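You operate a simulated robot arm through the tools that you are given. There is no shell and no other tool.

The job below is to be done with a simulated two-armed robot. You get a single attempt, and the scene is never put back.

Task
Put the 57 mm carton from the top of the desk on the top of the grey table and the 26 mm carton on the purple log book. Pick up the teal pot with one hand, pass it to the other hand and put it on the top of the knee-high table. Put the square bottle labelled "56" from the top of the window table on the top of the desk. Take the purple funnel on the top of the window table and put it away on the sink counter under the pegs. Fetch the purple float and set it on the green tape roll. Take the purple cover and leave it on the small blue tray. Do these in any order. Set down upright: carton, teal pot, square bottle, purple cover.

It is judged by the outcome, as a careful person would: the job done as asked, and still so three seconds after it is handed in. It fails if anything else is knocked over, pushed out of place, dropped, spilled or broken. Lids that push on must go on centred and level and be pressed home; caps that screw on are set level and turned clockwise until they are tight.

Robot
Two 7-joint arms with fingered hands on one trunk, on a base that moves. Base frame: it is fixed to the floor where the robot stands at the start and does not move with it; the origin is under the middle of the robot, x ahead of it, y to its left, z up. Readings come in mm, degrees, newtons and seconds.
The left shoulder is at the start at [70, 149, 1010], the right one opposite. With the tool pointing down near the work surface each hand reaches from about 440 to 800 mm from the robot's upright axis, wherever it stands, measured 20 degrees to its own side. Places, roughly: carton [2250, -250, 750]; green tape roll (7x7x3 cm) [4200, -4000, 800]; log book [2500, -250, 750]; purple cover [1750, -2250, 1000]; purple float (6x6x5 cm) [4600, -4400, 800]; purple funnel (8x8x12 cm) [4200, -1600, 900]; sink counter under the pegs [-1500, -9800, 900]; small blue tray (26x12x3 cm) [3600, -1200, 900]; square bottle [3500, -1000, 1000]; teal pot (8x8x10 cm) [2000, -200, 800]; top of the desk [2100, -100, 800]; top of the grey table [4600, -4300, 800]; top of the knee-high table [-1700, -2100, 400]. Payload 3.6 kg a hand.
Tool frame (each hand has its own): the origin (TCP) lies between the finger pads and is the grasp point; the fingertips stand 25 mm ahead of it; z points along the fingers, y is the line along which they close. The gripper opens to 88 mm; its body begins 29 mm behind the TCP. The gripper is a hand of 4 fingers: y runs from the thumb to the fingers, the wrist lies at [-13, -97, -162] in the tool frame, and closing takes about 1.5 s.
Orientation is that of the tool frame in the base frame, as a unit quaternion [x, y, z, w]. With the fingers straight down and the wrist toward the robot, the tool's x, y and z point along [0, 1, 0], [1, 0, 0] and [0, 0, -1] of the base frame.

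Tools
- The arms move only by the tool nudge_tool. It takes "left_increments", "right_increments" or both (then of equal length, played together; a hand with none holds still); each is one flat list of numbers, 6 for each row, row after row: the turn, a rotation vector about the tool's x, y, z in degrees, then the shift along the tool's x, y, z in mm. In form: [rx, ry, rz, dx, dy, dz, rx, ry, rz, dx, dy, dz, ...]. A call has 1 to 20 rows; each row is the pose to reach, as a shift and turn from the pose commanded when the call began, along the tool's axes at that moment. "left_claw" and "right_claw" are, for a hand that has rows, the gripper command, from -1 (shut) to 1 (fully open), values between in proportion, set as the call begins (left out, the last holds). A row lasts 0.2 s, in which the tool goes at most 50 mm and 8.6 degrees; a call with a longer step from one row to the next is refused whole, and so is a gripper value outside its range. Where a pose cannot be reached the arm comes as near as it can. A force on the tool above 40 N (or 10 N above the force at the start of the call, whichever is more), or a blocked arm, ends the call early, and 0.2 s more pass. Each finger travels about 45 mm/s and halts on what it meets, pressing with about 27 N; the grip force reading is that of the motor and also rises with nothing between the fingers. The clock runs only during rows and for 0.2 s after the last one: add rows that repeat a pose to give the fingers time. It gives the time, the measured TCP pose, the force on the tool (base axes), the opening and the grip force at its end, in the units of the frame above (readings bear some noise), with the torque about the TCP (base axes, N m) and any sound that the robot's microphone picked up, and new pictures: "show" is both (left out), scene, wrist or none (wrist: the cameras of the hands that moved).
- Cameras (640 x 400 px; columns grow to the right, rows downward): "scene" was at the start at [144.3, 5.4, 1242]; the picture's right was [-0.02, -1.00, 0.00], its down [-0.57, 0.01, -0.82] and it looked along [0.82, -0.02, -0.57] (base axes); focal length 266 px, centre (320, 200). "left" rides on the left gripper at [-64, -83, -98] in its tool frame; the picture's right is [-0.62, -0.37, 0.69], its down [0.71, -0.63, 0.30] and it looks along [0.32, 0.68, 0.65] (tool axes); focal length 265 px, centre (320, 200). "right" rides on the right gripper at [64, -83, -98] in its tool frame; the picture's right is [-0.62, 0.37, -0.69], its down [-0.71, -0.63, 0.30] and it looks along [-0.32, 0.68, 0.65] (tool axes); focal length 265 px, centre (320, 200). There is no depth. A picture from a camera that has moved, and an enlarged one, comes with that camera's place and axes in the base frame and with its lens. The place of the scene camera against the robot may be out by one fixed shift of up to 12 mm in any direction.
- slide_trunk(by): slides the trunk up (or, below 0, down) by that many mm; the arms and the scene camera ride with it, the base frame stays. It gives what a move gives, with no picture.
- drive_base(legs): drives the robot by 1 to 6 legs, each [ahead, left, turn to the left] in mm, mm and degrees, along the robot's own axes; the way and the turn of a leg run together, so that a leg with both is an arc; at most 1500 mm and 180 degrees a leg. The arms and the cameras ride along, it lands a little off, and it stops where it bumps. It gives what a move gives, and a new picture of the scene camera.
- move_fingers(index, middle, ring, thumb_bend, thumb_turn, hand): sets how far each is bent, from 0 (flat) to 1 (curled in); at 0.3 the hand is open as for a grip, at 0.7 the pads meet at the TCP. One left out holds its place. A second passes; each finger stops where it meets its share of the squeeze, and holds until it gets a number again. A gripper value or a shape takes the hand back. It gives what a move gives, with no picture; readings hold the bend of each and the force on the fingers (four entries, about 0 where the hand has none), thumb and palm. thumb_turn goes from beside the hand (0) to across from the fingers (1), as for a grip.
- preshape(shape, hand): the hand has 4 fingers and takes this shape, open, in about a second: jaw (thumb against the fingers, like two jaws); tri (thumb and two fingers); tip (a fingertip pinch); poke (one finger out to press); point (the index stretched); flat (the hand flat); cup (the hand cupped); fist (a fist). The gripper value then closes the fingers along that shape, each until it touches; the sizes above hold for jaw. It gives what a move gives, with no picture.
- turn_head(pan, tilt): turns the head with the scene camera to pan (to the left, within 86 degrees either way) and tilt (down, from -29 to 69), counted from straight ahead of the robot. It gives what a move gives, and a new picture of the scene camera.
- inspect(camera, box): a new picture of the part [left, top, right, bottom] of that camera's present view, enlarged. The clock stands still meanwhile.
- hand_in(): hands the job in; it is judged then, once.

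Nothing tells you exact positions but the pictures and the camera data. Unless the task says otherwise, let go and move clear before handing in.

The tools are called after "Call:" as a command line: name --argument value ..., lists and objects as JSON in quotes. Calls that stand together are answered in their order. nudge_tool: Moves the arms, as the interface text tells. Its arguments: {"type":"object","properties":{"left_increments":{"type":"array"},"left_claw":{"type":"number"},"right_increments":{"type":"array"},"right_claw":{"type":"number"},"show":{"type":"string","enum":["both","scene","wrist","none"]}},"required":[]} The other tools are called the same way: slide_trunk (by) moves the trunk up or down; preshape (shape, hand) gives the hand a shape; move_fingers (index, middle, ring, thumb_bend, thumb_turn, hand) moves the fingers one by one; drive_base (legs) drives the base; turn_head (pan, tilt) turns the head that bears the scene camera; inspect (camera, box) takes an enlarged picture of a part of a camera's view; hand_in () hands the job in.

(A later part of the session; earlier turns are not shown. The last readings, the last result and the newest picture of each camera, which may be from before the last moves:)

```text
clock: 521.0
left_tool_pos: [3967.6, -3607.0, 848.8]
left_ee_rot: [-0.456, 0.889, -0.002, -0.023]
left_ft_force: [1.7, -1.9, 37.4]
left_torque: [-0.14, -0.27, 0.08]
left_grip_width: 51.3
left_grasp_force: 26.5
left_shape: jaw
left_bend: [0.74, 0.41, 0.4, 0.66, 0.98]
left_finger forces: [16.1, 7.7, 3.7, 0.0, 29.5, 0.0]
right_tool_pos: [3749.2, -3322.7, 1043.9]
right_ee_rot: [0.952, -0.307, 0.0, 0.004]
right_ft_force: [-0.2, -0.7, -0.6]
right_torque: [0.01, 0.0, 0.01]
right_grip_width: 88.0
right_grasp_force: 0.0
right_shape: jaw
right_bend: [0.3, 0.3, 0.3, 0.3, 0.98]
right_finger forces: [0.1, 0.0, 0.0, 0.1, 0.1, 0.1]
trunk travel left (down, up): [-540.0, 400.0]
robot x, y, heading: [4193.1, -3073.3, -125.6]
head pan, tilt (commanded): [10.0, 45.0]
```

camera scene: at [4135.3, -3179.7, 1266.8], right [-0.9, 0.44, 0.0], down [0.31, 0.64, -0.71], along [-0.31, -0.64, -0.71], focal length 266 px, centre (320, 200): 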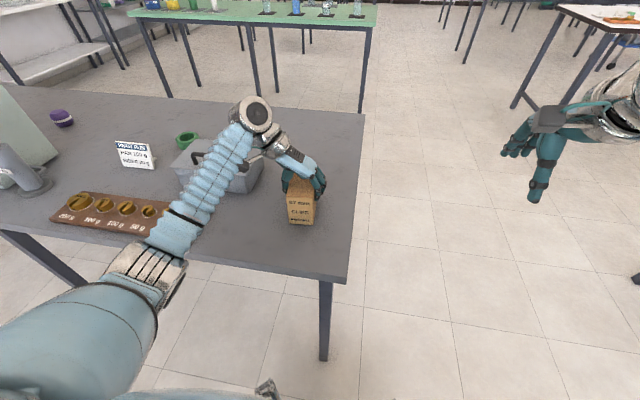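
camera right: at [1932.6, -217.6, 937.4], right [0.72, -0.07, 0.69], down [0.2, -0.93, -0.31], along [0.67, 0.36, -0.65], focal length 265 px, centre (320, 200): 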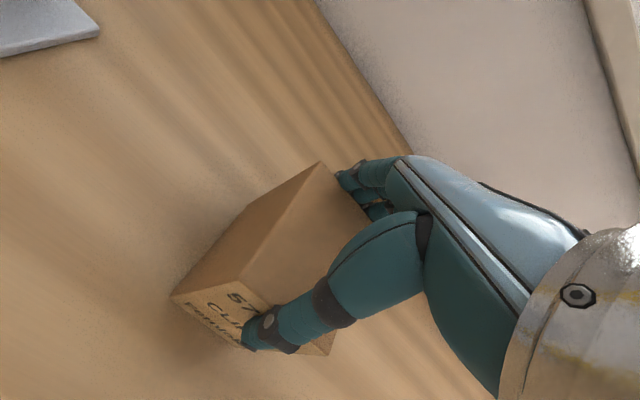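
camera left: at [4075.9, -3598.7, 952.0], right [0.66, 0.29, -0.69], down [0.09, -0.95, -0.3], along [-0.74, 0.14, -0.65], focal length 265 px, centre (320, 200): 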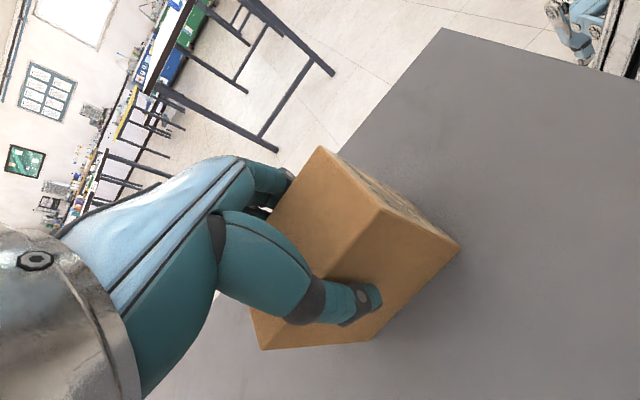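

Contact came earlier than estimated (table z≈785) and I pressed harder than I meant. I ease up a few millimetres to unload it and look.

Call:
nudge_tool --left_increments '[0, 0, 0, 0, 0, -2, 0, 0, 0, 0, 0, -2]' --show "both"

Call:
inspect --camera "scene" --box '[180, 80, 380, 230]'

```text
clock: 521.6
left_tool_pos: [3968.3, -3607.4, 849.9]
left_ee_rot: [-0.455, 0.89, -0.002, -0.02]
left_ft_force: [1.5, -0.6, 33.9]
left_torque: [-0.08, -0.24, 0.08]
left_grip_width: 51.1
left_grasp_force: 27.1
left_shape: jaw
left_bend: [0.74, 0.41, 0.4, 0.66, 0.98]
left_finger forces: [16.2, 7.8, 3.7, 0.0, 29.0, 0.0]
right_tool_pos: [3748.0, -3323.8, 1043.7]
right_ee_rot: [0.951, -0.308, 0.0, 0.003]
right_ft_force: [0.6, 0.0, -0.1]
right_torque: [0.0, -0.02, 0.02]
right_grip_width: 88.3
right_grasp_force: 0.0
right_shape: jaw
right_bend: [0.3, 0.3, 0.3, 0.3, 0.98]
right_finger forces: [0.1, 0.0, 0.0, 0.0, 0.1, 0.0]
trunk travel left (down, up): [-540.0, 400.0]
robot x, y, heading: [4196.7, -3071.2, -126.0]
head pan, tilt (commanded): [10.0, 45.0]
camera scene: at [4137.6, -3175.1, 1267.4], right [-0.9, 0.44, 0.0], down [0.31, 0.63, -0.71], along [-0.31, -0.64, -0.7], focal length 266 px, centre (320, 200)
camera left: at [4076.2, -3600.4, 942.9], right [0.64, 0.27, -0.72], down [0.08, -0.95, -0.29], along [-0.77, 0.12, -0.63], focal length 265 px, centre (320, 200)
```

scene: 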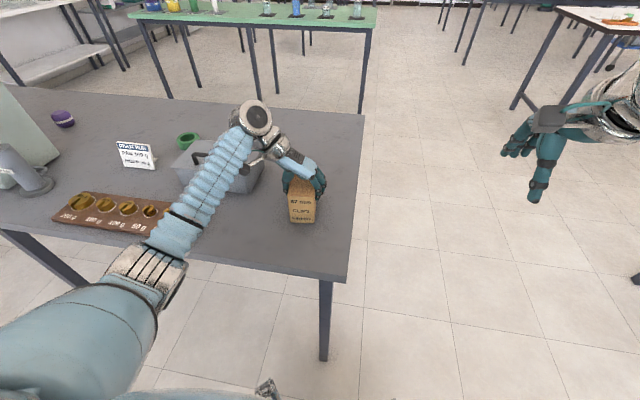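
left: 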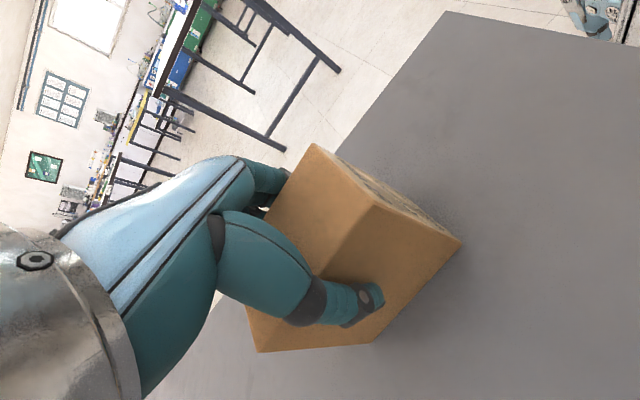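

```text
2.67 times, centred on (280, 155) of scene
camera zoom: at [4137.6, -3175.1, 1267.4], right [-0.9, 0.44, 0.0], down [0.31, 0.63, -0.71], along [-0.31, -0.64, -0.7], focal length 709 px, centre (427, 320)
```

zoom: 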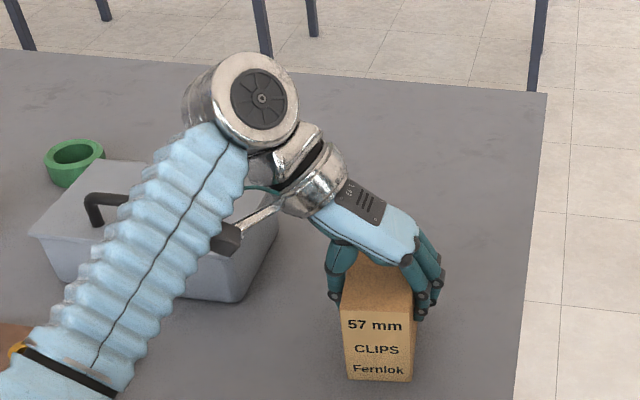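

Call:
nudge_tool --left_increments '[0, 0, 0, 0, 0, -2, 0, 0, 0, 0, 0, -4, 0, 0, 0, 0, 0, -4]' --show "none"

```text
clock: 522.5
left_tool_pos: [3968.6, -3607.6, 848.9]
left_ee_rot: [-0.456, 0.89, -0.002, -0.017]
left_ft_force: [-1.8, -0.4, 21.9]
left_torque: [-0.09, -0.13, 0.02]
left_grip_width: 51.2
left_grasp_force: 27.5
left_shape: jaw
left_bend: [0.74, 0.41, 0.4, 0.66, 0.98]
left_finger forces: [17.0, 8.3, 4.2, 0.1, 27.4, 0.0]
right_tool_pos: [3747.7, -3324.7, 1042.8]
right_ee_rot: [0.951, -0.308, 0.0, 0.003]
right_ft_force: [0.0, 0.6, -0.2]
right_torque: [-0.02, 0.01, 0.02]
right_grip_width: 88.2
right_grasp_force: 0.1
right_shape: jaw
right_bend: [0.3, 0.3, 0.3, 0.3, 0.98]
right_finger forces: [0.0, 0.0, 0.1, 0.0, 0.1, 0.0]
trunk travel left (down, up): [-540.0, 400.0]
robot x, y, heading: [4196.9, -3075.0, -125.9]
head pan, tilt (commanded): [10.0, 45.0]
```

Call:
nudge_tool --left_increments '[0, 0, 0, 0, 0, -2, 0, 0, 0, 0, 0, -4, 0, 0, 0, 0, 0, -4]' --show "none"

```text
clock: 523.2
left_tool_pos: [3968.6, -3607.6, 851.6]
left_ee_rot: [-0.455, 0.89, -0.001, -0.014]
left_ft_force: [-4.7, 1.9, 9.4]
left_torque: [-0.04, -0.02, 0.0]
left_grip_width: 51.1
left_grasp_force: 26.6
left_shape: jaw
left_bend: [0.29, 0.41, 0.4, 0.67, 0.98]
left_finger forces: [17.0, 8.8, 4.2, 0.0, 25.4, 0.0]
right_tool_pos: [3745.3, -3325.4, 1043.0]
right_ee_rot: [0.951, -0.308, 0.0, 0.002]
right_ft_force: [0.3, 0.2, -0.4]
right_torque: [0.03, 0.02, 0.0]
right_grip_width: 88.1
right_grasp_force: 0.0
right_shape: jaw
right_bend: [0.3, 0.3, 0.3, 0.3, 0.98]
right_finger forces: [0.1, 0.1, 0.0, 0.1, 0.0, 0.1]
trunk travel left (down, up): [-540.0, 400.0]
robot x, y, heading: [4193.6, -3074.1, -126.1]
head pan, tilt (commanded): [10.0, 45.0]
```

Call:
nudge_tool --left_increments '[0, 0, 0, 0, 0, -1.5, 0, 0, 0, 0, 0, -1.5]' --show "none"

Call:
nudge_tool --left_increments '[0, 0, 0, 0, 0, 0, 0, 0, 0, 0, 0, 0, 0, 0, 0, 0, 0, 0, 0, 0, 0, 0, 0, 0, 0, 0, 0, 0, 0, 0, 0, 0, 0, 0, 0, 0, 0, 0, 0, 0, 0, 0]' --left_claw 1 --show "both"

Call:
inspect --camera "scene" --box '[180, 80, 380, 230]'

```text
clock: 523.9
left_tool_pos: [3968.3, -3608.4, 852.1]
left_ee_rot: [-0.456, 0.89, 0.0, -0.014]
left_ft_force: [0.4, 0.3, 1.1]
left_torque: [0.01, -0.09, 0.03]
left_grip_width: 51.2
left_grasp_force: 27.3
left_shape: jaw
left_bend: [0.29, 0.41, 0.4, 0.67, 0.98]
left_finger forces: [15.3, 7.5, 3.4, 0.0, 26.0, 0.1]
right_tool_pos: [3746.2, -3326.6, 1043.7]
right_ee_rot: [0.952, -0.307, 0.0, 0.002]
right_ft_force: [0.1, 0.1, -0.6]
right_torque: [0.0, 0.0, 0.0]
right_grip_width: 88.0
right_grasp_force: 0.1
right_shape: jaw
right_bend: [0.3, 0.3, 0.3, 0.3, 0.98]
right_finger forces: [0.0, 0.1, 0.0, 0.0, 0.1, 0.0]
trunk travel left (down, up): [-540.0, 400.0]
robot x, y, heading: [4192.3, -3073.6, -126.2]
head pan, tilt (commanded): [10.0, 45.0]
```

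```text
clock: 525.5
left_tool_pos: [3968.6, -3608.7, 853.2]
left_ee_rot: [-0.455, 0.89, 0.0, -0.015]
left_ft_force: [-0.4, 0.2, -0.7]
left_torque: [-0.02, -0.01, -0.01]
left_grip_width: 87.8
left_grasp_force: 0.2
left_shape: jaw
left_bend: [0.3, 0.3, 0.3, 0.3, 0.98]
left_finger forces: [0.2, 0.0, 0.1, 0.0, 0.0, 0.0]
right_tool_pos: [3746.7, -3327.7, 1042.1]
right_ee_rot: [0.951, -0.308, 0.0, 0.001]
right_ft_force: [0.2, 0.0, -0.1]
right_torque: [-0.02, -0.01, -0.02]
right_grip_width: 87.9
right_grasp_force: 0.1
right_shape: jaw
right_bend: [0.3, 0.3, 0.3, 0.3, 0.98]
right_finger forces: [0.1, 0.1, 0.0, 0.0, 0.0, 0.0]
trunk travel left (down, up): [-540.0, 400.0]
robot x, y, heading: [4197.1, -3076.2, -125.9]
head pan, tilt (commanded): [10.0, 45.0]
camera scene: at [4135.3, -3179.6, 1266.8], right [-0.9, 0.44, 0.0], down [0.31, 0.64, -0.71], along [-0.31, -0.64, -0.71], focal length 266 px, centre (320, 200)
camera left: at [4075.9, -3603.6, 947.4], right [0.64, 0.28, -0.71], down [0.09, -0.95, -0.29], along [-0.76, 0.13, -0.63], focal length 265 px, centre (320, 200)
```

scene: 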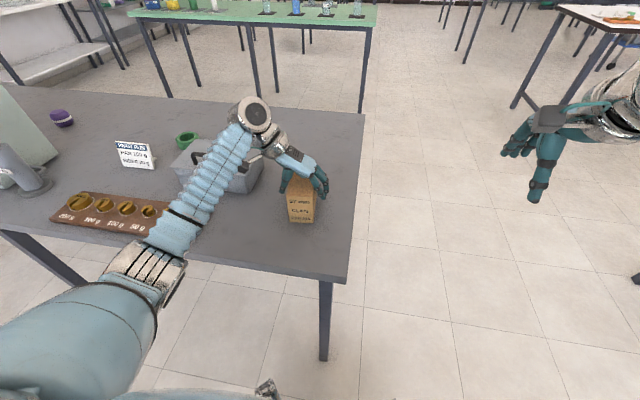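
left: 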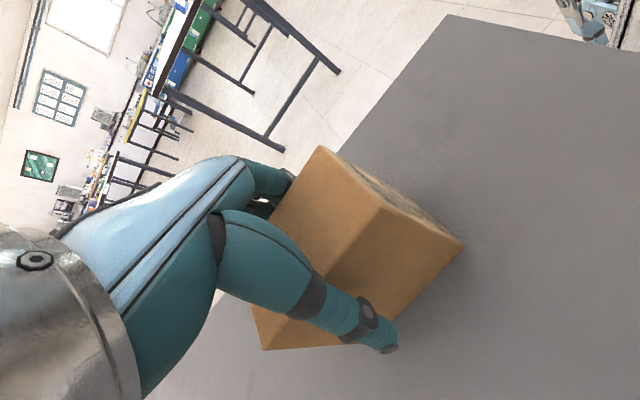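

```text
2.67 times, centred on (280, 155) of scene
camera zoom: at [4135.3, -3179.6, 1266.8], right [-0.9, 0.44, 0.0], down [0.31, 0.64, -0.71], along [-0.31, -0.64, -0.71], focal length 709 px, centre (427, 320)
```

zoom: 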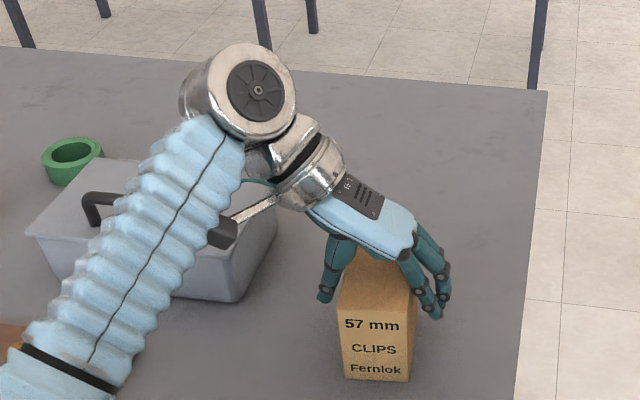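

The carton stands upright on the grey table. I lift the left hand straight off it.

Call:
nudge_tool --left_increments '[0, 0, 0, 0, 0, -15, 0, 0, 0, 0, 0, -45, 0, 0, 0, 0, 0, -90, 0, 0, 0, 0, 0, -135, 0, 0, 0, 0, 0, -180, 0, 0, 0, 0, 0, -220, 0, 0, 0, 0, 0, -220]' --show "both"

Call:
inspect --camera "scene" --box '[0, 80, 200, 230]'

```text
clock: 527.0
left_tool_pos: [3977.1, -3606.7, 1073.3]
left_ee_rot: [-0.456, 0.89, 0.0, -0.015]
left_ft_force: [0.1, 0.3, -0.1]
left_torque: [0.03, 0.0, 0.0]
left_grip_width: 87.8
left_grasp_force: 0.1
left_shape: jaw
left_bend: [0.3, 0.3, 0.3, 0.3, 0.98]
left_finger forces: [0.0, 0.0, 0.1, 0.1, 0.1, 0.1]
right_tool_pos: [3746.3, -3328.3, 1042.4]
right_ee_rot: [0.951, -0.309, 0.0, 0.0]
right_ft_force: [0.4, -0.3, 0.3]
right_torque: [0.05, -0.03, 0.01]
right_grip_width: 88.0
right_grasp_force: 0.1
right_shape: jaw
right_bend: [0.3, 0.3, 0.3, 0.3, 0.98]
right_finger forces: [0.0, 0.0, 0.1, 0.0, 0.0, 0.1]
trunk travel left (down, up): [-540.0, 400.0]
robot x, y, heading: [4192.3, -3074.4, -126.1]
head pan, tilt (commanded): [10.0, 45.0]
camera scene: at [4135.5, -3180.2, 1266.8], right [-0.9, 0.44, 0.0], down [0.31, 0.64, -0.71], along [-0.31, -0.64, -0.71], focal length 266 px, centre (320, 200)
camera left: at [4084.3, -3600.5, 1168.8], right [0.64, 0.28, -0.71], down [0.09, -0.95, -0.29], along [-0.76, 0.13, -0.64], focal length 265 px, centre (320, 200)
```

scene: 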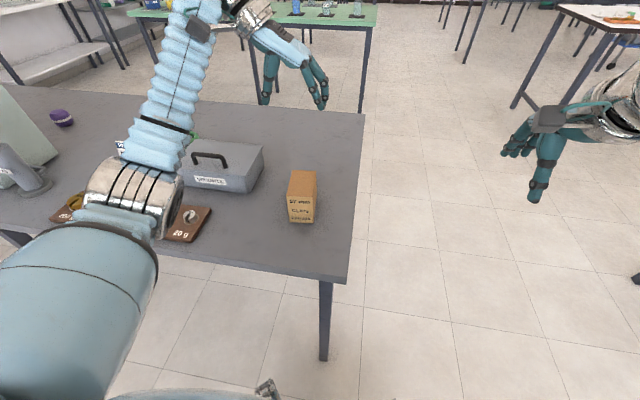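
left: 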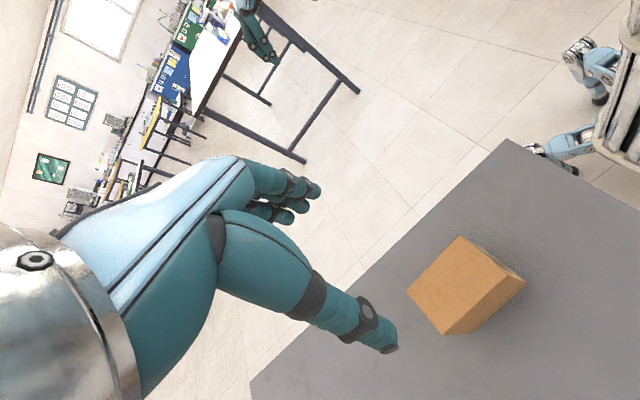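

```text
2.67 times, centred on (100, 155) of scene
camera zoom: at [4135.5, -3180.2, 1266.8], right [-0.9, 0.44, 0.0], down [0.31, 0.64, -0.71], along [-0.31, -0.64, -0.71], focal length 709 px, centre (907, 320)
```

zoom: 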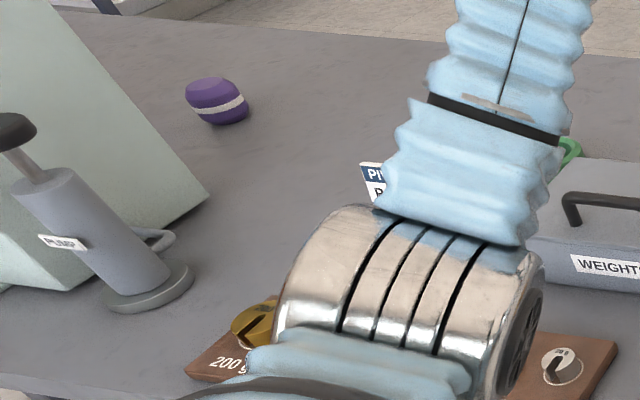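

The carton is done. The purple float stands behind the tank and the green tape roll behind the weights box, so the far side of this table gives clear access to both. I first straighten the left hand to its plain pose.

Call:
nudge_tool --left_increments '[0.78, -1.53, 0, 0, 0, 0, 0.78, -1.53, 0, 0, 0, 0]' --show "none"

Call:
nudge_tool --left_increments '[0, 0, -8.2, -4, -6, -3, 0, 0, -16.4, -8, -12, -6, 0, 0, -24.6, -12, -18, -9, 0, 0, -32.8, -16, -24, -12, 0, 0, -41, -20, -30, -15, 0, 0, -49.2, -24, -36, -18, 0, 0, -57.4, -28, -42, -21, 0, 0, -65.6, -32, -48, -24, 0, 0, -73.8, -36, -54, -27, 0, 0, -82, -40, -60, -30, 0, 0, -90, -45, -65, -33, 0, 0, -90, -45, -65, -33]' --show "scene"

```text
clock: 527.6
left_tool_pos: [3976.1, -3606.8, 1073.2]
left_ee_rot: [-0.455, 0.89, 0.001, 0.0]
left_ft_force: [-1.2, -0.6, 0.3]
left_torque: [0.0, -0.03, 0.0]
left_grip_width: 87.9
left_grasp_force: 0.0
left_shape: jaw
left_bend: [0.3, 0.3, 0.3, 0.3, 0.98]
left_finger forces: [0.0, 0.1, 0.1, 0.1, 0.0, 0.0]
right_tool_pos: [3746.3, -3326.3, 1041.3]
right_ee_rot: [0.951, -0.308, 0.0, 0.001]
right_ft_force: [0.4, 0.6, -0.7]
right_torque: [0.01, 0.0, 0.0]
right_grip_width: 87.9
right_grasp_force: 0.2
right_shape: jaw
right_bend: [0.3, 0.3, 0.3, 0.3, 0.98]
right_finger forces: [0.0, 0.1, 0.1, 0.1, 0.0, 0.0]
trunk travel left (down, up): [-540.0, 400.0]
robot x, y, heading: [4193.9, -3073.4, -126.1]
head pan, tilt (commanded): [10.0, 45.0]
```

```text
clock: 530.2
left_tool_pos: [4053.9, -3608.5, 1104.1]
left_ee_rot: [0.952, -0.306, -0.001, -0.001]
left_ft_force: [-0.2, 1.0, -0.2]
left_torque: [-0.01, -0.01, -0.01]
left_grip_width: 87.6
left_grasp_force: 0.0
left_shape: jaw
left_bend: [0.3, 0.3, 0.3, 0.3, 0.98]
left_finger forces: [0.1, 0.1, 0.0, 0.0, 0.0, 0.0]
right_tool_pos: [3746.0, -3327.9, 1042.4]
right_ee_rot: [0.951, -0.308, 0.0, 0.001]
right_ft_force: [0.7, -0.6, -0.3]
right_torque: [-0.03, 0.0, -0.01]
right_grip_width: 87.9
right_grasp_force: 0.1
right_shape: jaw
right_bend: [0.3, 0.3, 0.3, 0.3, 0.98]
right_finger forces: [0.1, 0.0, 0.0, 0.0, 0.0, 0.1]
trunk travel left (down, up): [-540.0, 400.0]
robot x, y, heading: [4194.2, -3075.6, -126.2]
head pan, tilt (commanded): [10.0, 45.0]
camera scene: at [4134.9, -3179.9, 1266.8], right [-0.9, 0.44, 0.0], down [0.31, 0.64, -0.71], along [-0.31, -0.64, -0.71], focal length 266 px, centre (320, 200)
```

scene: 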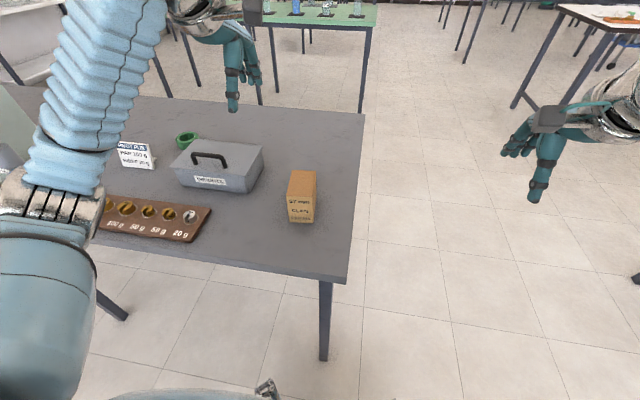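

All other items stay in place. I drive around the free end of the grey table to its far side and turn to face it.

Call:
drive_base --legs '[[-60, 0, 0], [0, -460, 0], [1490, 0, 0], [0, 0, 90], [1280, 0, 0], [0, 0, 90]]'

Call:
turn_head --pan 0 --tilt 35

```text
clock: 592.4
left_tool_pos: [4123.8, -4142.4, 1106.1]
left_ee_rot: [0.286, 0.958, 0.0, 0.001]
left_ft_force: [0.2, 0.3, -0.5]
left_torque: [-0.01, 0.0, 0.02]
left_grip_width: 87.9
left_grasp_force: 0.0
left_shape: jaw
left_bend: [0.3, 0.3, 0.3, 0.3, 0.98]
left_finger forces: [0.0, 0.1, 0.0, 0.0, 0.1, 0.0]
right_tool_pos: [4441.9, -4410.2, 1042.0]
right_ee_rot: [0.287, 0.958, 0.002, 0.0]
right_ft_force: [-0.4, 0.1, -0.7]
right_torque: [0.03, -0.02, 0.03]
right_grip_width: 88.1
right_grasp_force: 0.2
right_shape: jaw
right_bend: [0.3, 0.3, 0.3, 0.3, 0.98]
right_finger forces: [0.1, 0.0, 0.1, 0.0, 0.1, 0.1]
trunk travel left (down, up): [-540.0, 400.0]
robot x, y, heading: [4006.7, -4687.1, 56.3]
head pan, tilt (commanded): [10.0, 45.0]
camera scene: at [4073.2, -4559.5, 1266.9], right [0.92, -0.4, 0.0], down [-0.28, -0.65, -0.71], along [0.28, 0.65, -0.71], focal length 266 px, centre (320, 200)
```

scene: 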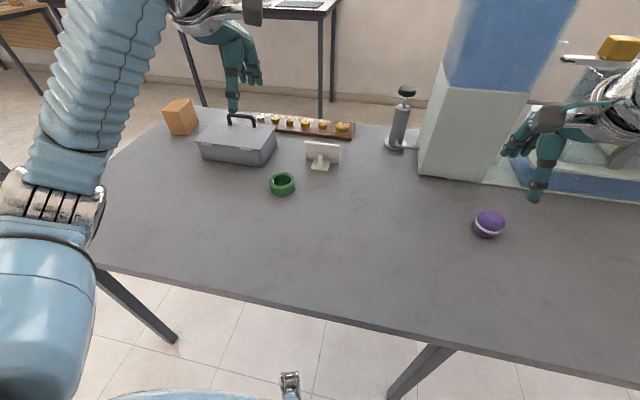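

```text
clock: 593.1
left_tool_pos: [4124.7, -4143.1, 1104.5]
left_ee_rot: [0.287, 0.958, 0.0, 0.001]
left_ft_force: [0.0, -0.1, 0.2]
left_torque: [0.02, -0.02, 0.03]
left_grip_width: 87.6
left_grasp_force: 0.0
left_shape: jaw
left_bend: [0.3, 0.3, 0.3, 0.3, 0.98]
left_finger forces: [0.0, 0.0, 0.0, 0.0, 0.0, 0.0]
right_tool_pos: [4442.6, -4410.1, 1042.1]
right_ee_rot: [0.287, 0.958, 0.001, 0.001]
right_ft_force: [0.5, 0.6, -0.4]
right_torque: [-0.04, 0.02, 0.0]
right_grip_width: 88.1
right_grasp_force: 0.0
right_shape: jaw
right_bend: [0.3, 0.3, 0.3, 0.3, 0.98]
right_finger forces: [0.0, 0.1, 0.0, 0.0, 0.1, 0.0]
trunk travel left (down, up): [-540.0, 400.0]
robot x, y, heading: [4009.3, -4683.4, 56.6]
head pan, tilt (commanded): [0.0, 35.0]
camera scene: at [4089.6, -4560.3, 1281.6], right [0.83, -0.55, 0.0], down [-0.32, -0.48, -0.82], along [0.45, 0.68, -0.57], focal length 266 px, centre (320, 200)
```

scene: 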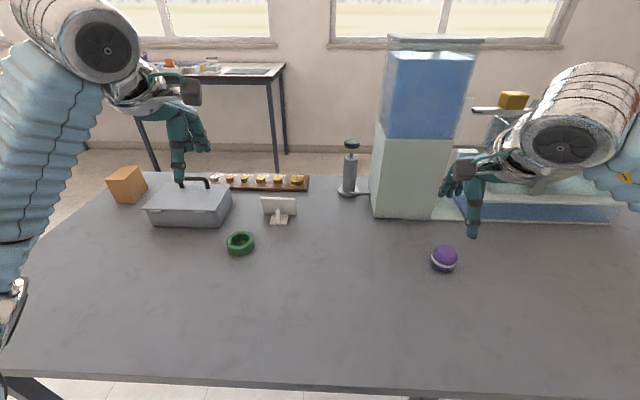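

From this side both are clear: float at about (4561,-4363), tape roll at about (4188,-4050). I zoom in with both cameras for the float.

Call:
inspect --camera "scene" --box '[400, 220, 500, 290]'

Call:
inspect --camera "scene" --box '[200, 210, 300, 280]'

Call:
inspect --camera "right" --box '[0, 0, 640, 400]'

Call:
inspect --camera "left" --box '[0, 0, 640, 400]'

```text
5.71 times, centred on (450, 255) of scene
camera zoom: at [4089.6, -4560.3, 1281.6], right [0.83, -0.55, 0.0], down [-0.32, -0.48, -0.82], along [0.45, 0.68, -0.57], focal length 1520 px, centre (-423, -114)
```

zoom: 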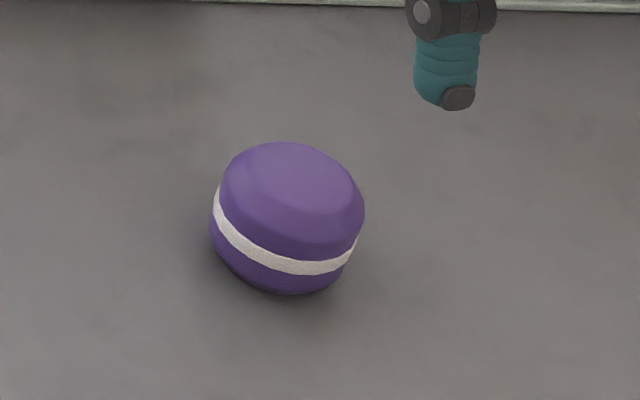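

```text
5.71 times, centred on (250, 245) of scene
camera zoom: at [4089.6, -4560.3, 1281.6], right [0.83, -0.55, 0.0], down [-0.32, -0.48, -0.82], along [0.45, 0.68, -0.57], focal length 1520 px, centre (720, -57)
```

zoom: 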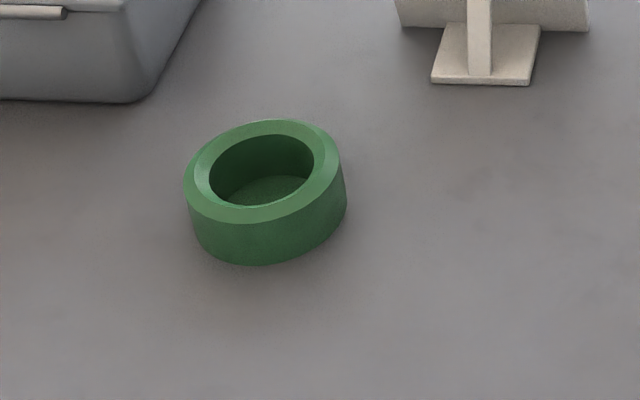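

```text
1.00 times, centred on (320, 200) of right (not enlarged: the box is as wide or as high as the picture)
camera zoom: at [4344.7, -4444.6, 1140.5], right [0.72, -0.03, 0.69], down [0.25, -0.92, -0.31], along [0.65, 0.39, -0.65], focal length 265 px, centre (320, 200)
```

zoom: 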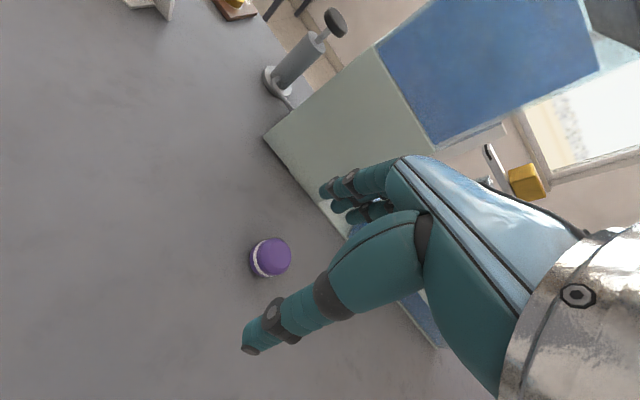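

```text
1.00 times, centred on (320, 200) of left (not enlarged: the box is as wide or as high as the picture)
camera zoom: at [4131.6, -4247.1, 1202.7], right [0.32, -0.65, -0.69], down [-0.94, -0.14, -0.31], along [0.1, 0.75, -0.65], focal length 265 px, centre (320, 200)
```

zoom: 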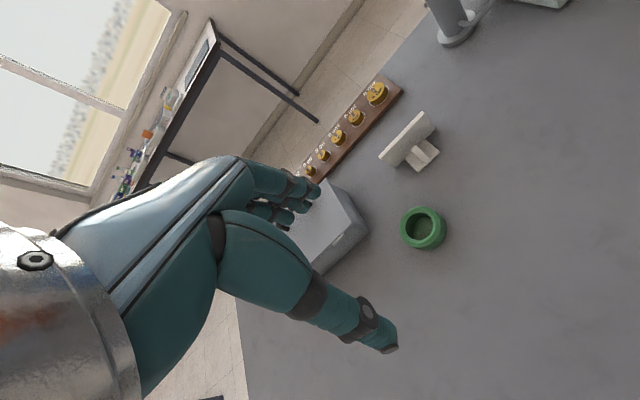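

The float is a flattened barrel about 60 mm wide at (4562,-4365), table z≈785. I bring the right hand above it.

Call:
nudge_tool --right_increments '[0, 0, 0, -15, 21, 25, 0, 0, 0, -30, 42, 50, 0, 0, 0, -45, 62, 75, 0, 0, 0, -60, 83, 100, 0, 0, 0, -76, 104, 125, 0, 0, 0, -76, 104, 140, 0, 0, 0, -76, 104, 140]' --right_claw 1 --show "both"

Call:
inspect --camera "right" --box '[160, 140, 400, 360]'

```text
clock: 594.7
left_tool_pos: [4124.2, -4144.0, 1105.4]
left_ee_rot: [0.288, 0.958, 0.0, 0.0]
left_ft_force: [-0.3, 0.4, 0.4]
left_torque: [-0.02, 0.0, 0.02]
left_grip_width: 87.8
left_grasp_force: 0.1
left_shape: jaw
left_bend: [0.3, 0.3, 0.3, 0.3, 0.98]
left_finger forces: [0.1, 0.0, 0.1, 0.0, 0.0, 0.0]
right_tool_pos: [4563.4, -4364.1, 901.9]
right_ee_rot: [0.288, 0.958, 0.001, 0.001]
right_ft_force: [0.4, 0.1, -0.8]
right_torque: [0.02, 0.03, 0.02]
right_grip_width: 88.4
right_grasp_force: 0.0
right_shape: jaw
right_bend: [0.3, 0.3, 0.3, 0.3, 0.98]
right_finger forces: [0.0, 0.0, 0.0, 0.0, 0.0, 0.0]
trunk travel left (down, up): [-540.0, 400.0]
robot x, y, heading: [4006.3, -4681.4, 56.7]
head pan, tilt (commanded): [0.0, 35.0]
camera scene: at [4089.7, -4560.4, 1281.6], right [0.83, -0.55, 0.0], down [-0.32, -0.48, -0.82], along [0.45, 0.68, -0.57], focal length 266 px, centre (320, 200)
camera right: at [4465.3, -4398.7, 1000.5], right [0.72, -0.03, 0.69], down [0.25, -0.92, -0.31], along [0.65, 0.39, -0.65], focal length 265 px, centre (320, 200)
```

scene: 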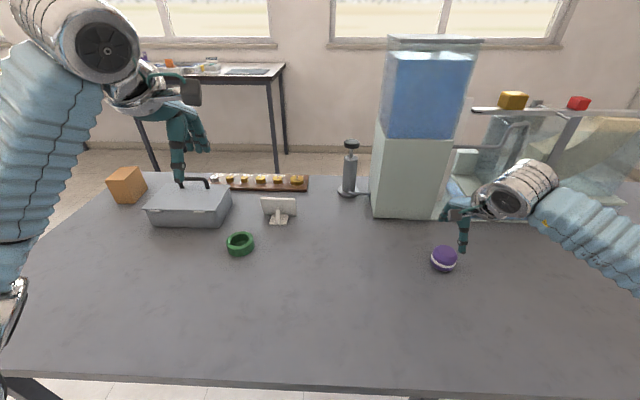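
right: 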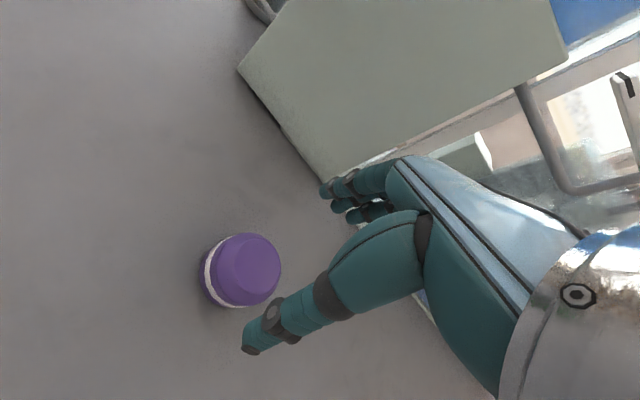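

```text
1.82 times, centred on (280, 250) of right
camera zoom: at [4465.3, -4398.7, 1000.5], right [0.72, -0.03, 0.69], down [0.25, -0.92, -0.31], along [0.65, 0.39, -0.65], focal length 483 px, centre (393, 109)
```

zoom: 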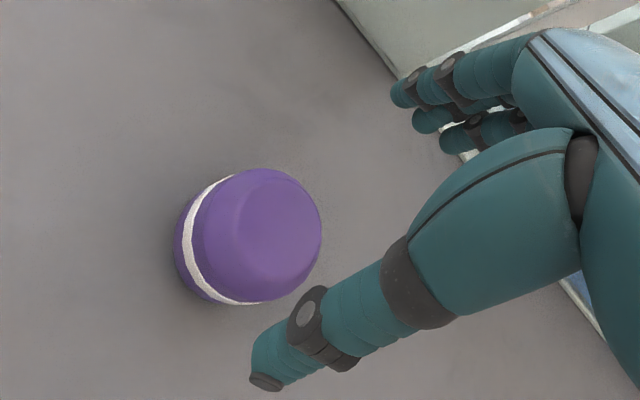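

Call:
nudge_tool --right_increments '[0, 0, 0, 0, -2.5, 25, 0, 0, 0, 0, -2.5, 50, 0, 0, 0, 0, -2.5, 70, 0, 0, 0, 0, -2.5, 82, 0, 0, 0, 0, -2.5, 82]' --show "wrist"

```text
clock: 595.9
left_tool_pos: [4123.8, -4143.8, 1104.5]
left_ee_rot: [0.286, 0.958, 0.0, 0.0]
left_ft_force: [-0.7, 0.1, 0.3]
left_torque: [0.03, 0.01, 0.02]
left_grip_width: 87.9
left_grasp_force: 0.1
left_shape: jaw
left_bend: [0.3, 0.3, 0.3, 0.3, 0.98]
left_finger forces: [0.1, 0.0, 0.0, 0.1, 0.1, 0.0]
right_tool_pos: [4562.4, -4365.7, 820.2]
right_ee_rot: [0.287, 0.958, 0.002, 0.001]
right_ft_force: [-0.6, -0.1, 0.6]
right_torque: [0.0, 0.03, 0.0]
right_grip_width: 87.9
right_grasp_force: 0.0
right_shape: jaw
right_bend: [0.3, 0.3, 0.3, 0.3, 0.98]
right_finger forces: [0.1, 0.0, 0.0, 0.1, 0.0, 0.1]
trunk travel left (down, up): [-540.0, 400.0]
robot x, y, heading: [4004.6, -4678.5, 56.8]
head pan, tilt (commanded): [0.0, 35.0]
camera right: at [4464.0, -4400.3, 918.5], right [0.72, -0.04, 0.69], down [0.25, -0.92, -0.31], along [0.65, 0.39, -0.65], focal length 265 px, centre (320, 200)
```

right: 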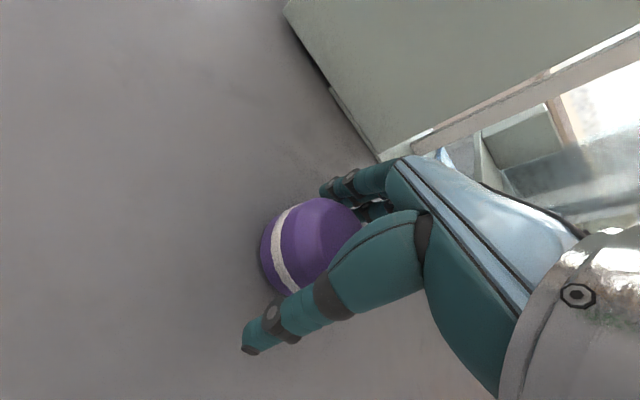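

The float is between thumb and fingers. I close the right hand.

Call:
nudge_tool --right_increments '[0, 0, 0, 0, 0, 0, 0, 0, 0, 0, 0, 0, 0, 0, 0, 0, 0, 0, 0, 0, 0, 0, 0, 0, 0, 0, 0, 0, 0, 0, 0, 0, 0, 0, 0, 0, 0, 0, 0, 0, 0, 0, 0, 0, 0, 0, 0, 0]' --right_claw -1 --show "both"

```text
clock: 597.7
left_tool_pos: [4125.2, -4143.8, 1105.0]
left_ee_rot: [0.287, 0.958, 0.001, -0.001]
left_ft_force: [1.0, 0.9, 0.2]
left_torque: [-0.01, 0.0, -0.01]
left_grip_width: 87.8
left_grasp_force: 0.0
left_shape: jaw
left_bend: [0.3, 0.3, 0.3, 0.3, 0.98]
left_finger forces: [0.1, 0.0, 0.0, 0.0, 0.0, 0.0]
right_tool_pos: [4562.7, -4365.2, 820.1]
right_ee_rot: [0.288, 0.958, 0.002, 0.001]
right_ft_force: [-0.1, -1.1, 0.4]
right_torque: [-0.01, 0.02, 0.02]
right_grip_width: 45.9
right_grasp_force: 27.0
right_shape: jaw
right_bend: [0.74, 0.44, 0.48, 0.67, 1.0]
right_finger forces: [13.4, 7.6, 3.5, 0.0, 23.6, 0.0]
trunk travel left (down, up): [-540.0, 400.0]
robot x, y, heading: [4003.7, -4683.5, 56.6]
head pan, tilt (commanded): [0.0, 35.0]
camera scene: at [4089.7, -4560.6, 1281.6], right [0.83, -0.55, 0.0], down [-0.32, -0.48, -0.82], along [0.45, 0.68, -0.57], focal length 266 px, centre (320, 200)
camera right: at [4464.2, -4400.3, 918.7], right [0.72, -0.04, 0.69], down [0.25, -0.92, -0.31], along [0.65, 0.39, -0.65], focal length 265 px, centre (320, 200)
```

scene: 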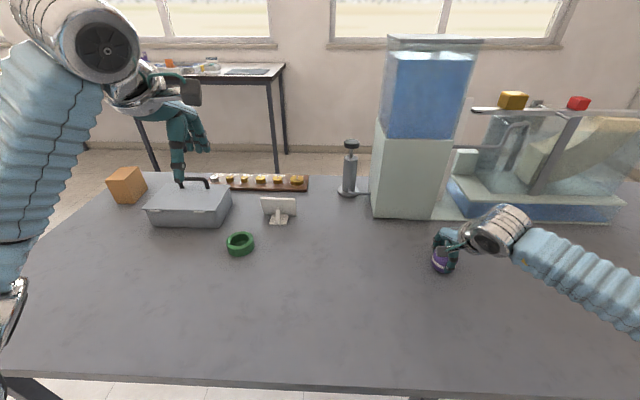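
right: 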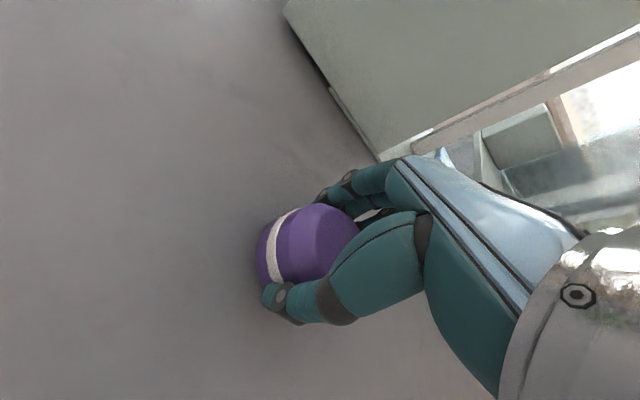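

Call:
nudge_tool --right_increments '[0, 0, 0, 0, 0, -6, 0, 0, 0, 0, 0, -15, 0, 0, 0, 0, 0, -30, 0, 0, 0, 0, 0, -50, 0, 0, 0, 0, 0, -75, 0, 0, 0, 0, 0, -100, 0, 0, 0, 0, 0, -100]' --show "both"

Call:
inspect --camera "scene" --box '[400, 180, 500, 270]'

Call:
inspect --camera "right" --box '[220, 160, 400, 340]'

```text
clock: 599.3
left_tool_pos: [4124.3, -4143.4, 1105.0]
left_ee_rot: [0.286, 0.958, 0.0, 0.0]
left_ft_force: [0.1, -1.0, -0.4]
left_torque: [-0.04, -0.02, -0.03]
left_grip_width: 87.7
left_grasp_force: 0.1
left_shape: jaw
left_bend: [0.3, 0.3, 0.3, 0.3, 0.98]
left_finger forces: [0.0, 0.1, 0.0, 0.1, 0.0, 0.0]
right_tool_pos: [4558.9, -4366.6, 921.0]
right_ee_rot: [0.288, 0.958, 0.001, 0.0]
right_ft_force: [-0.1, 0.2, -0.8]
right_torque: [-0.01, 0.0, -0.01]
right_grip_width: 45.6
right_grasp_force: 26.9
right_shape: jaw
right_bend: [0.74, 0.44, 0.48, 0.67, 1.0]
right_finger forces: [13.0, 7.8, 3.8, 0.1, 23.5, 0.0]
trunk travel left (down, up): [-540.0, 400.0]
robot x, y, heading: [4010.5, -4686.6, 56.8]
head pan, tilt (commanded): [0.0, 35.0]
camera scene: at [4090.0, -4560.6, 1281.6], right [0.83, -0.55, 0.0], down [-0.32, -0.48, -0.82], along [0.45, 0.68, -0.57], focal length 266 px, centre (320, 200)
camera right: at [4461.8, -4400.6, 1019.2], right [0.72, -0.03, 0.69], down [0.25, -0.92, -0.31], along [0.65, 0.39, -0.65], focal length 265 px, centre (320, 200)
```

scene: 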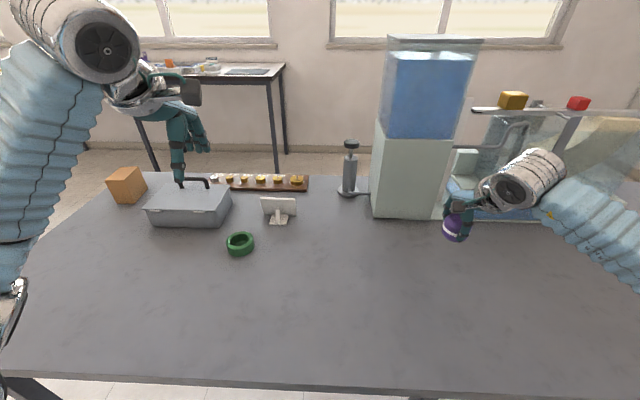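
right: 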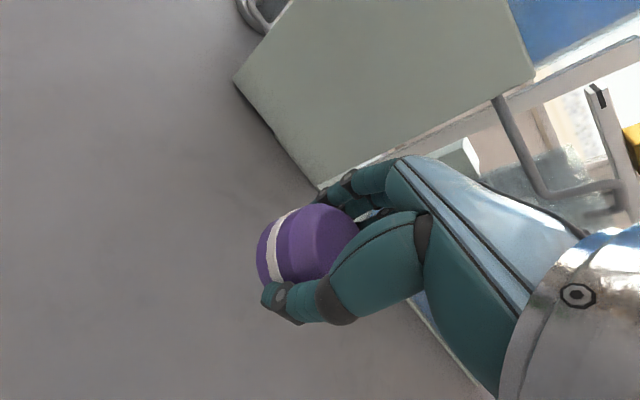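

```text
4.44 times, centred on (450, 225) of scene
camera zoom: at [4090.0, -4560.6, 1281.6], right [0.83, -0.55, 0.0], down [-0.32, -0.48, -0.82], along [0.45, 0.68, -0.57], focal length 1182 px, centre (-258, 89)
```

zoom: 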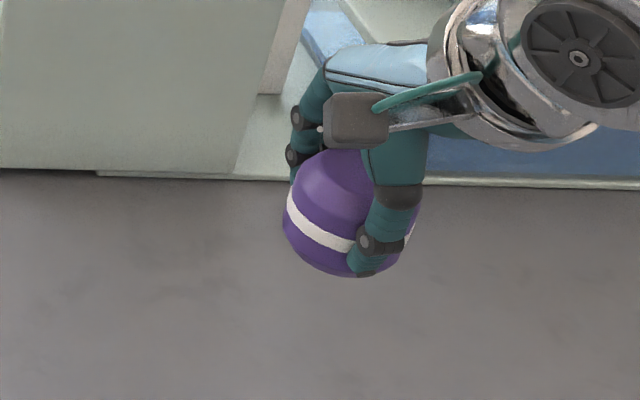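

```text
2.22 times, centred on (310, 250) of right
camera zoom: at [4461.8, -4400.6, 1019.2], right [0.72, -0.03, 0.69], down [0.25, -0.92, -0.31], along [0.65, 0.39, -0.65], focal length 590 px, centre (342, 89)
```

zoom: 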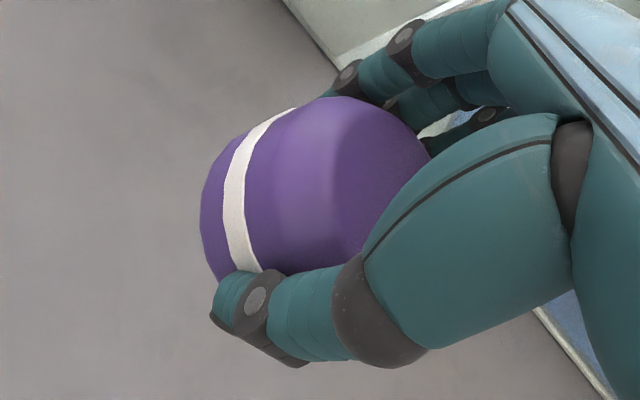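

The float is held with its band level. I shift the base left so the tape roll lies in front of the right hand.

Call:
drive_base --legs '[[0, 390, -2.9]]'

Call:
inspect --camera "scene" --box '[320, 180, 520, 310]'

Call:
inspect --camera "right" --box '[0, 0, 640, 400]'

```text
clock: 604.8
left_tool_pos: [3821.8, -3927.2, 1105.4]
left_ee_rot: [0.303, 0.953, 0.0, 0.0]
left_ft_force: [0.3, -0.6, -0.3]
left_torque: [-0.02, -0.02, 0.02]
left_grip_width: 87.9
left_grasp_force: 0.1
left_shape: jaw
left_bend: [0.3, 0.3, 0.3, 0.3, 0.98]
left_finger forces: [0.0, 0.0, 0.0, 0.0, 0.0, 0.1]
right_tool_pos: [4250.0, -4165.7, 921.2]
right_ee_rot: [0.304, 0.953, 0.001, 0.0]
right_ft_force: [-0.3, 0.4, 0.1]
right_torque: [-0.04, 0.03, 0.0]
right_grip_width: 45.6
right_grasp_force: 27.1
right_shape: jaw
right_bend: [0.74, 0.44, 0.48, 0.67, 1.0]
right_finger forces: [13.1, 8.0, 3.9, 0.1, 23.6, 0.0]
trunk travel left (down, up): [-540.0, 400.0]
robot x, y, heading: [3684.4, -4463.4, 54.7]
head pan, tilt (commanded): [0.0, 35.0]
camera scene: at [3771.7, -4342.1, 1281.6], right [0.81, -0.58, 0.0], down [-0.33, -0.47, -0.82], along [0.48, 0.67, -0.57], focal length 266 px, centre (320, 200)
```

scene: 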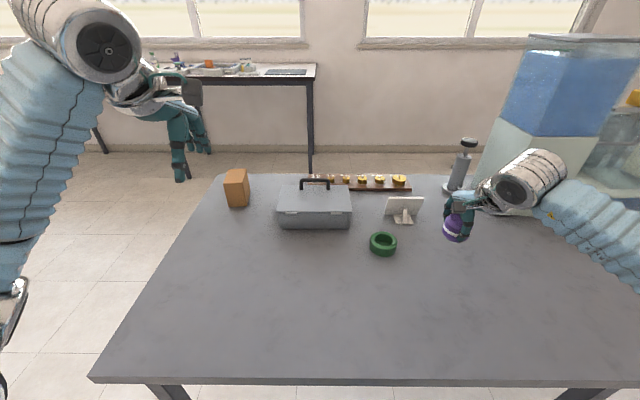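

```text
3.08 times, centred on (420, 245) of scene
camera zoom: at [3771.7, -4342.1, 1281.6], right [0.81, -0.58, 0.0], down [-0.33, -0.47, -0.82], along [0.48, 0.67, -0.57], focal length 818 px, centre (12, 62)
```

zoom: 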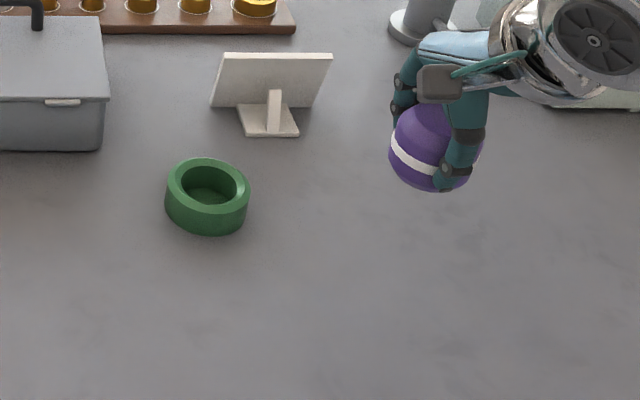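

```text
1.00 times, centred on (320, 200) of right (not enlarged: the box is as wide or as high as the picture)
camera zoom: at [4150.4, -4196.3, 1018.9], right [0.72, -0.06, 0.69], down [0.22, -0.93, -0.31], along [0.66, 0.37, -0.65], focal length 265 px, centre (320, 200)
```

zoom: 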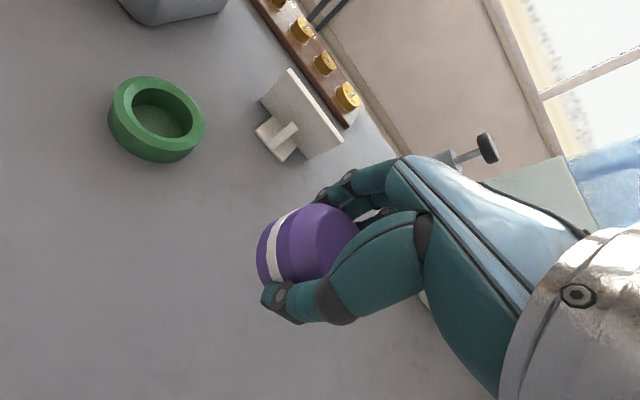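

Call:
inspect --camera "right" --box '[90, 60, 230, 180]'

```text
3.33 times, centred on (160, 120) of right
camera zoom: at [4150.4, -4196.3, 1018.9], right [0.72, -0.06, 0.69], down [0.22, -0.93, -0.31], along [0.66, 0.37, -0.65], focal length 885 px, centre (853, 467)
```

zoom: 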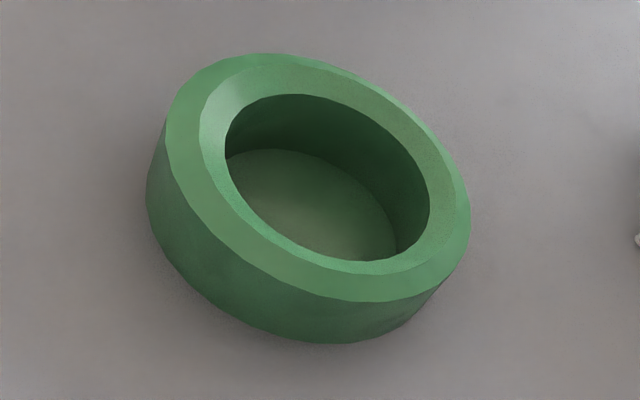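

The ring's centre is about (4182,-4047) with a seat on top. I move the float over it at height.

Call:
nudge_tool --right_increments '[0, 0, 0, 30, 15, 0, 0, 0, 0, 60, 30, 0, 0, 0, 0, 90, 45, 0, 0, 0, 0, 121, 59, 0, 0, 0, 0, 121, 59, 0]' --show "both"

Call:
inspect --camera "scene" --box '[320, 170, 460, 280]'

Call:
inspect --camera "right" --box '[160, 140, 400, 360]'

```text
clock: 606.0
left_tool_pos: [3823.3, -3928.9, 1106.5]
left_ee_rot: [0.303, 0.953, 0.001, 0.0]
left_ft_force: [0.7, 0.4, -0.1]
left_torque: [0.02, 0.02, 0.03]
left_grip_width: 87.9
left_grasp_force: 0.1
left_shape: jaw
left_bend: [0.3, 0.3, 0.3, 0.3, 0.98]
left_finger forces: [0.1, 0.1, 0.0, 0.1, 0.1, 0.0]
right_tool_pos: [4184.5, -4049.9, 922.7]
right_ee_rot: [0.305, 0.952, 0.002, 0.0]
right_ft_force: [0.3, 0.0, -0.5]
right_torque: [0.04, 0.05, 0.04]
right_grip_width: 45.4
right_grasp_force: 27.0
right_shape: jaw
right_bend: [0.74, 0.44, 0.48, 0.67, 1.0]
right_finger forces: [13.3, 8.1, 4.0, 0.1, 23.5, 0.0]
trunk travel left (down, up): [-540.0, 400.0]
robot x, y, heading: [3691.1, -4462.5, 54.4]
head pan, tilt (commanded): [0.0, 35.0]
camera scene: at [3772.3, -4344.0, 1281.8], right [0.81, -0.58, 0.0], down [-0.33, -0.47, -0.82], along [0.48, 0.67, -0.57], focal length 266 px, centre (320, 200)
camera right: at [4084.0, -4081.3, 1021.2], right [0.72, -0.06, 0.69], down [0.22, -0.93, -0.31], along [0.66, 0.37, -0.65], focal length 265 px, centre (320, 200)
```

scene: 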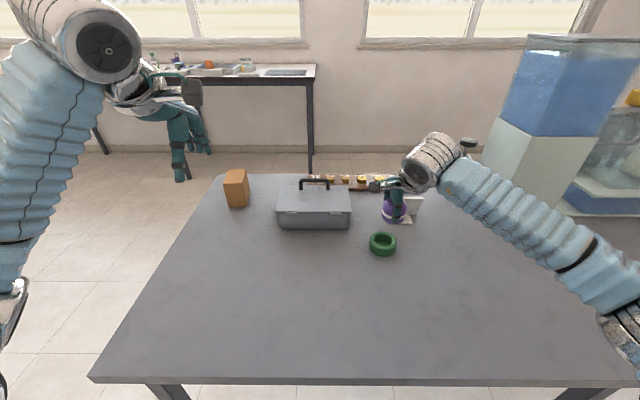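
right: 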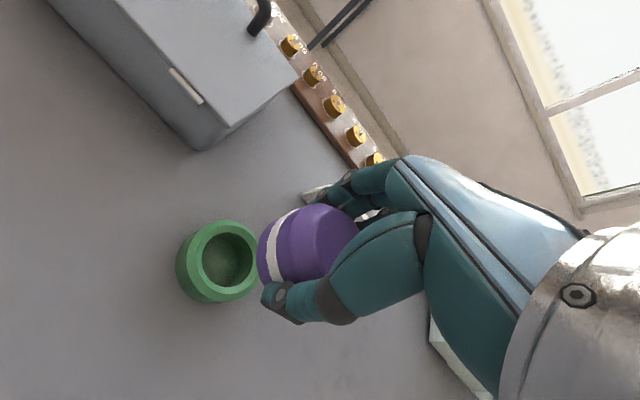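

```text
3.64 times, centred on (390, 225) of scene
camera zoom: at [3772.3, -4344.0, 1281.8], right [0.81, -0.58, 0.0], down [-0.33, -0.47, -0.82], along [0.48, 0.67, -0.57], focal length 967 px, centre (66, 109)
```

zoom: 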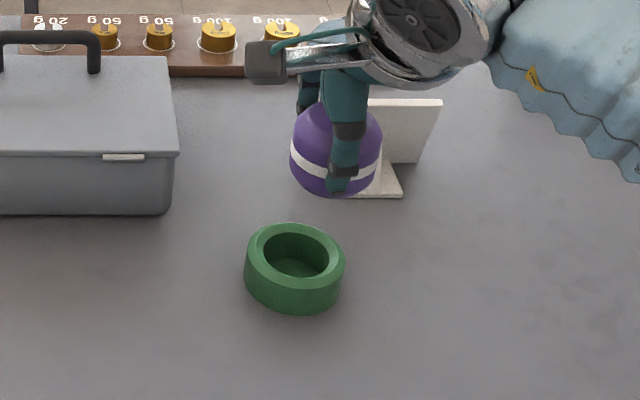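

```text
1.82 times, centred on (280, 250) of right
camera zoom: at [4084.0, -4081.3, 1021.2], right [0.72, -0.06, 0.69], down [0.22, -0.93, -0.31], along [0.66, 0.37, -0.65], focal length 483 px, centre (393, 109)
```

zoom: 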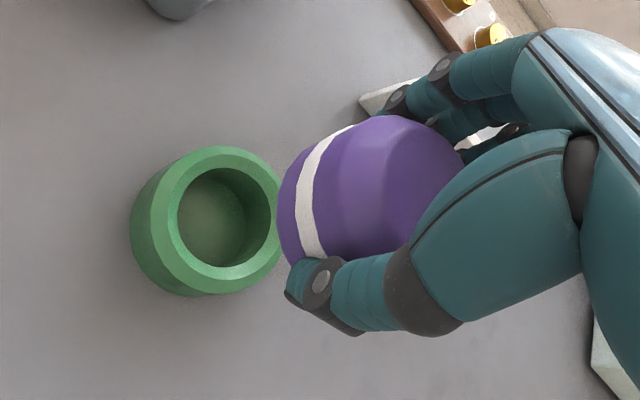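

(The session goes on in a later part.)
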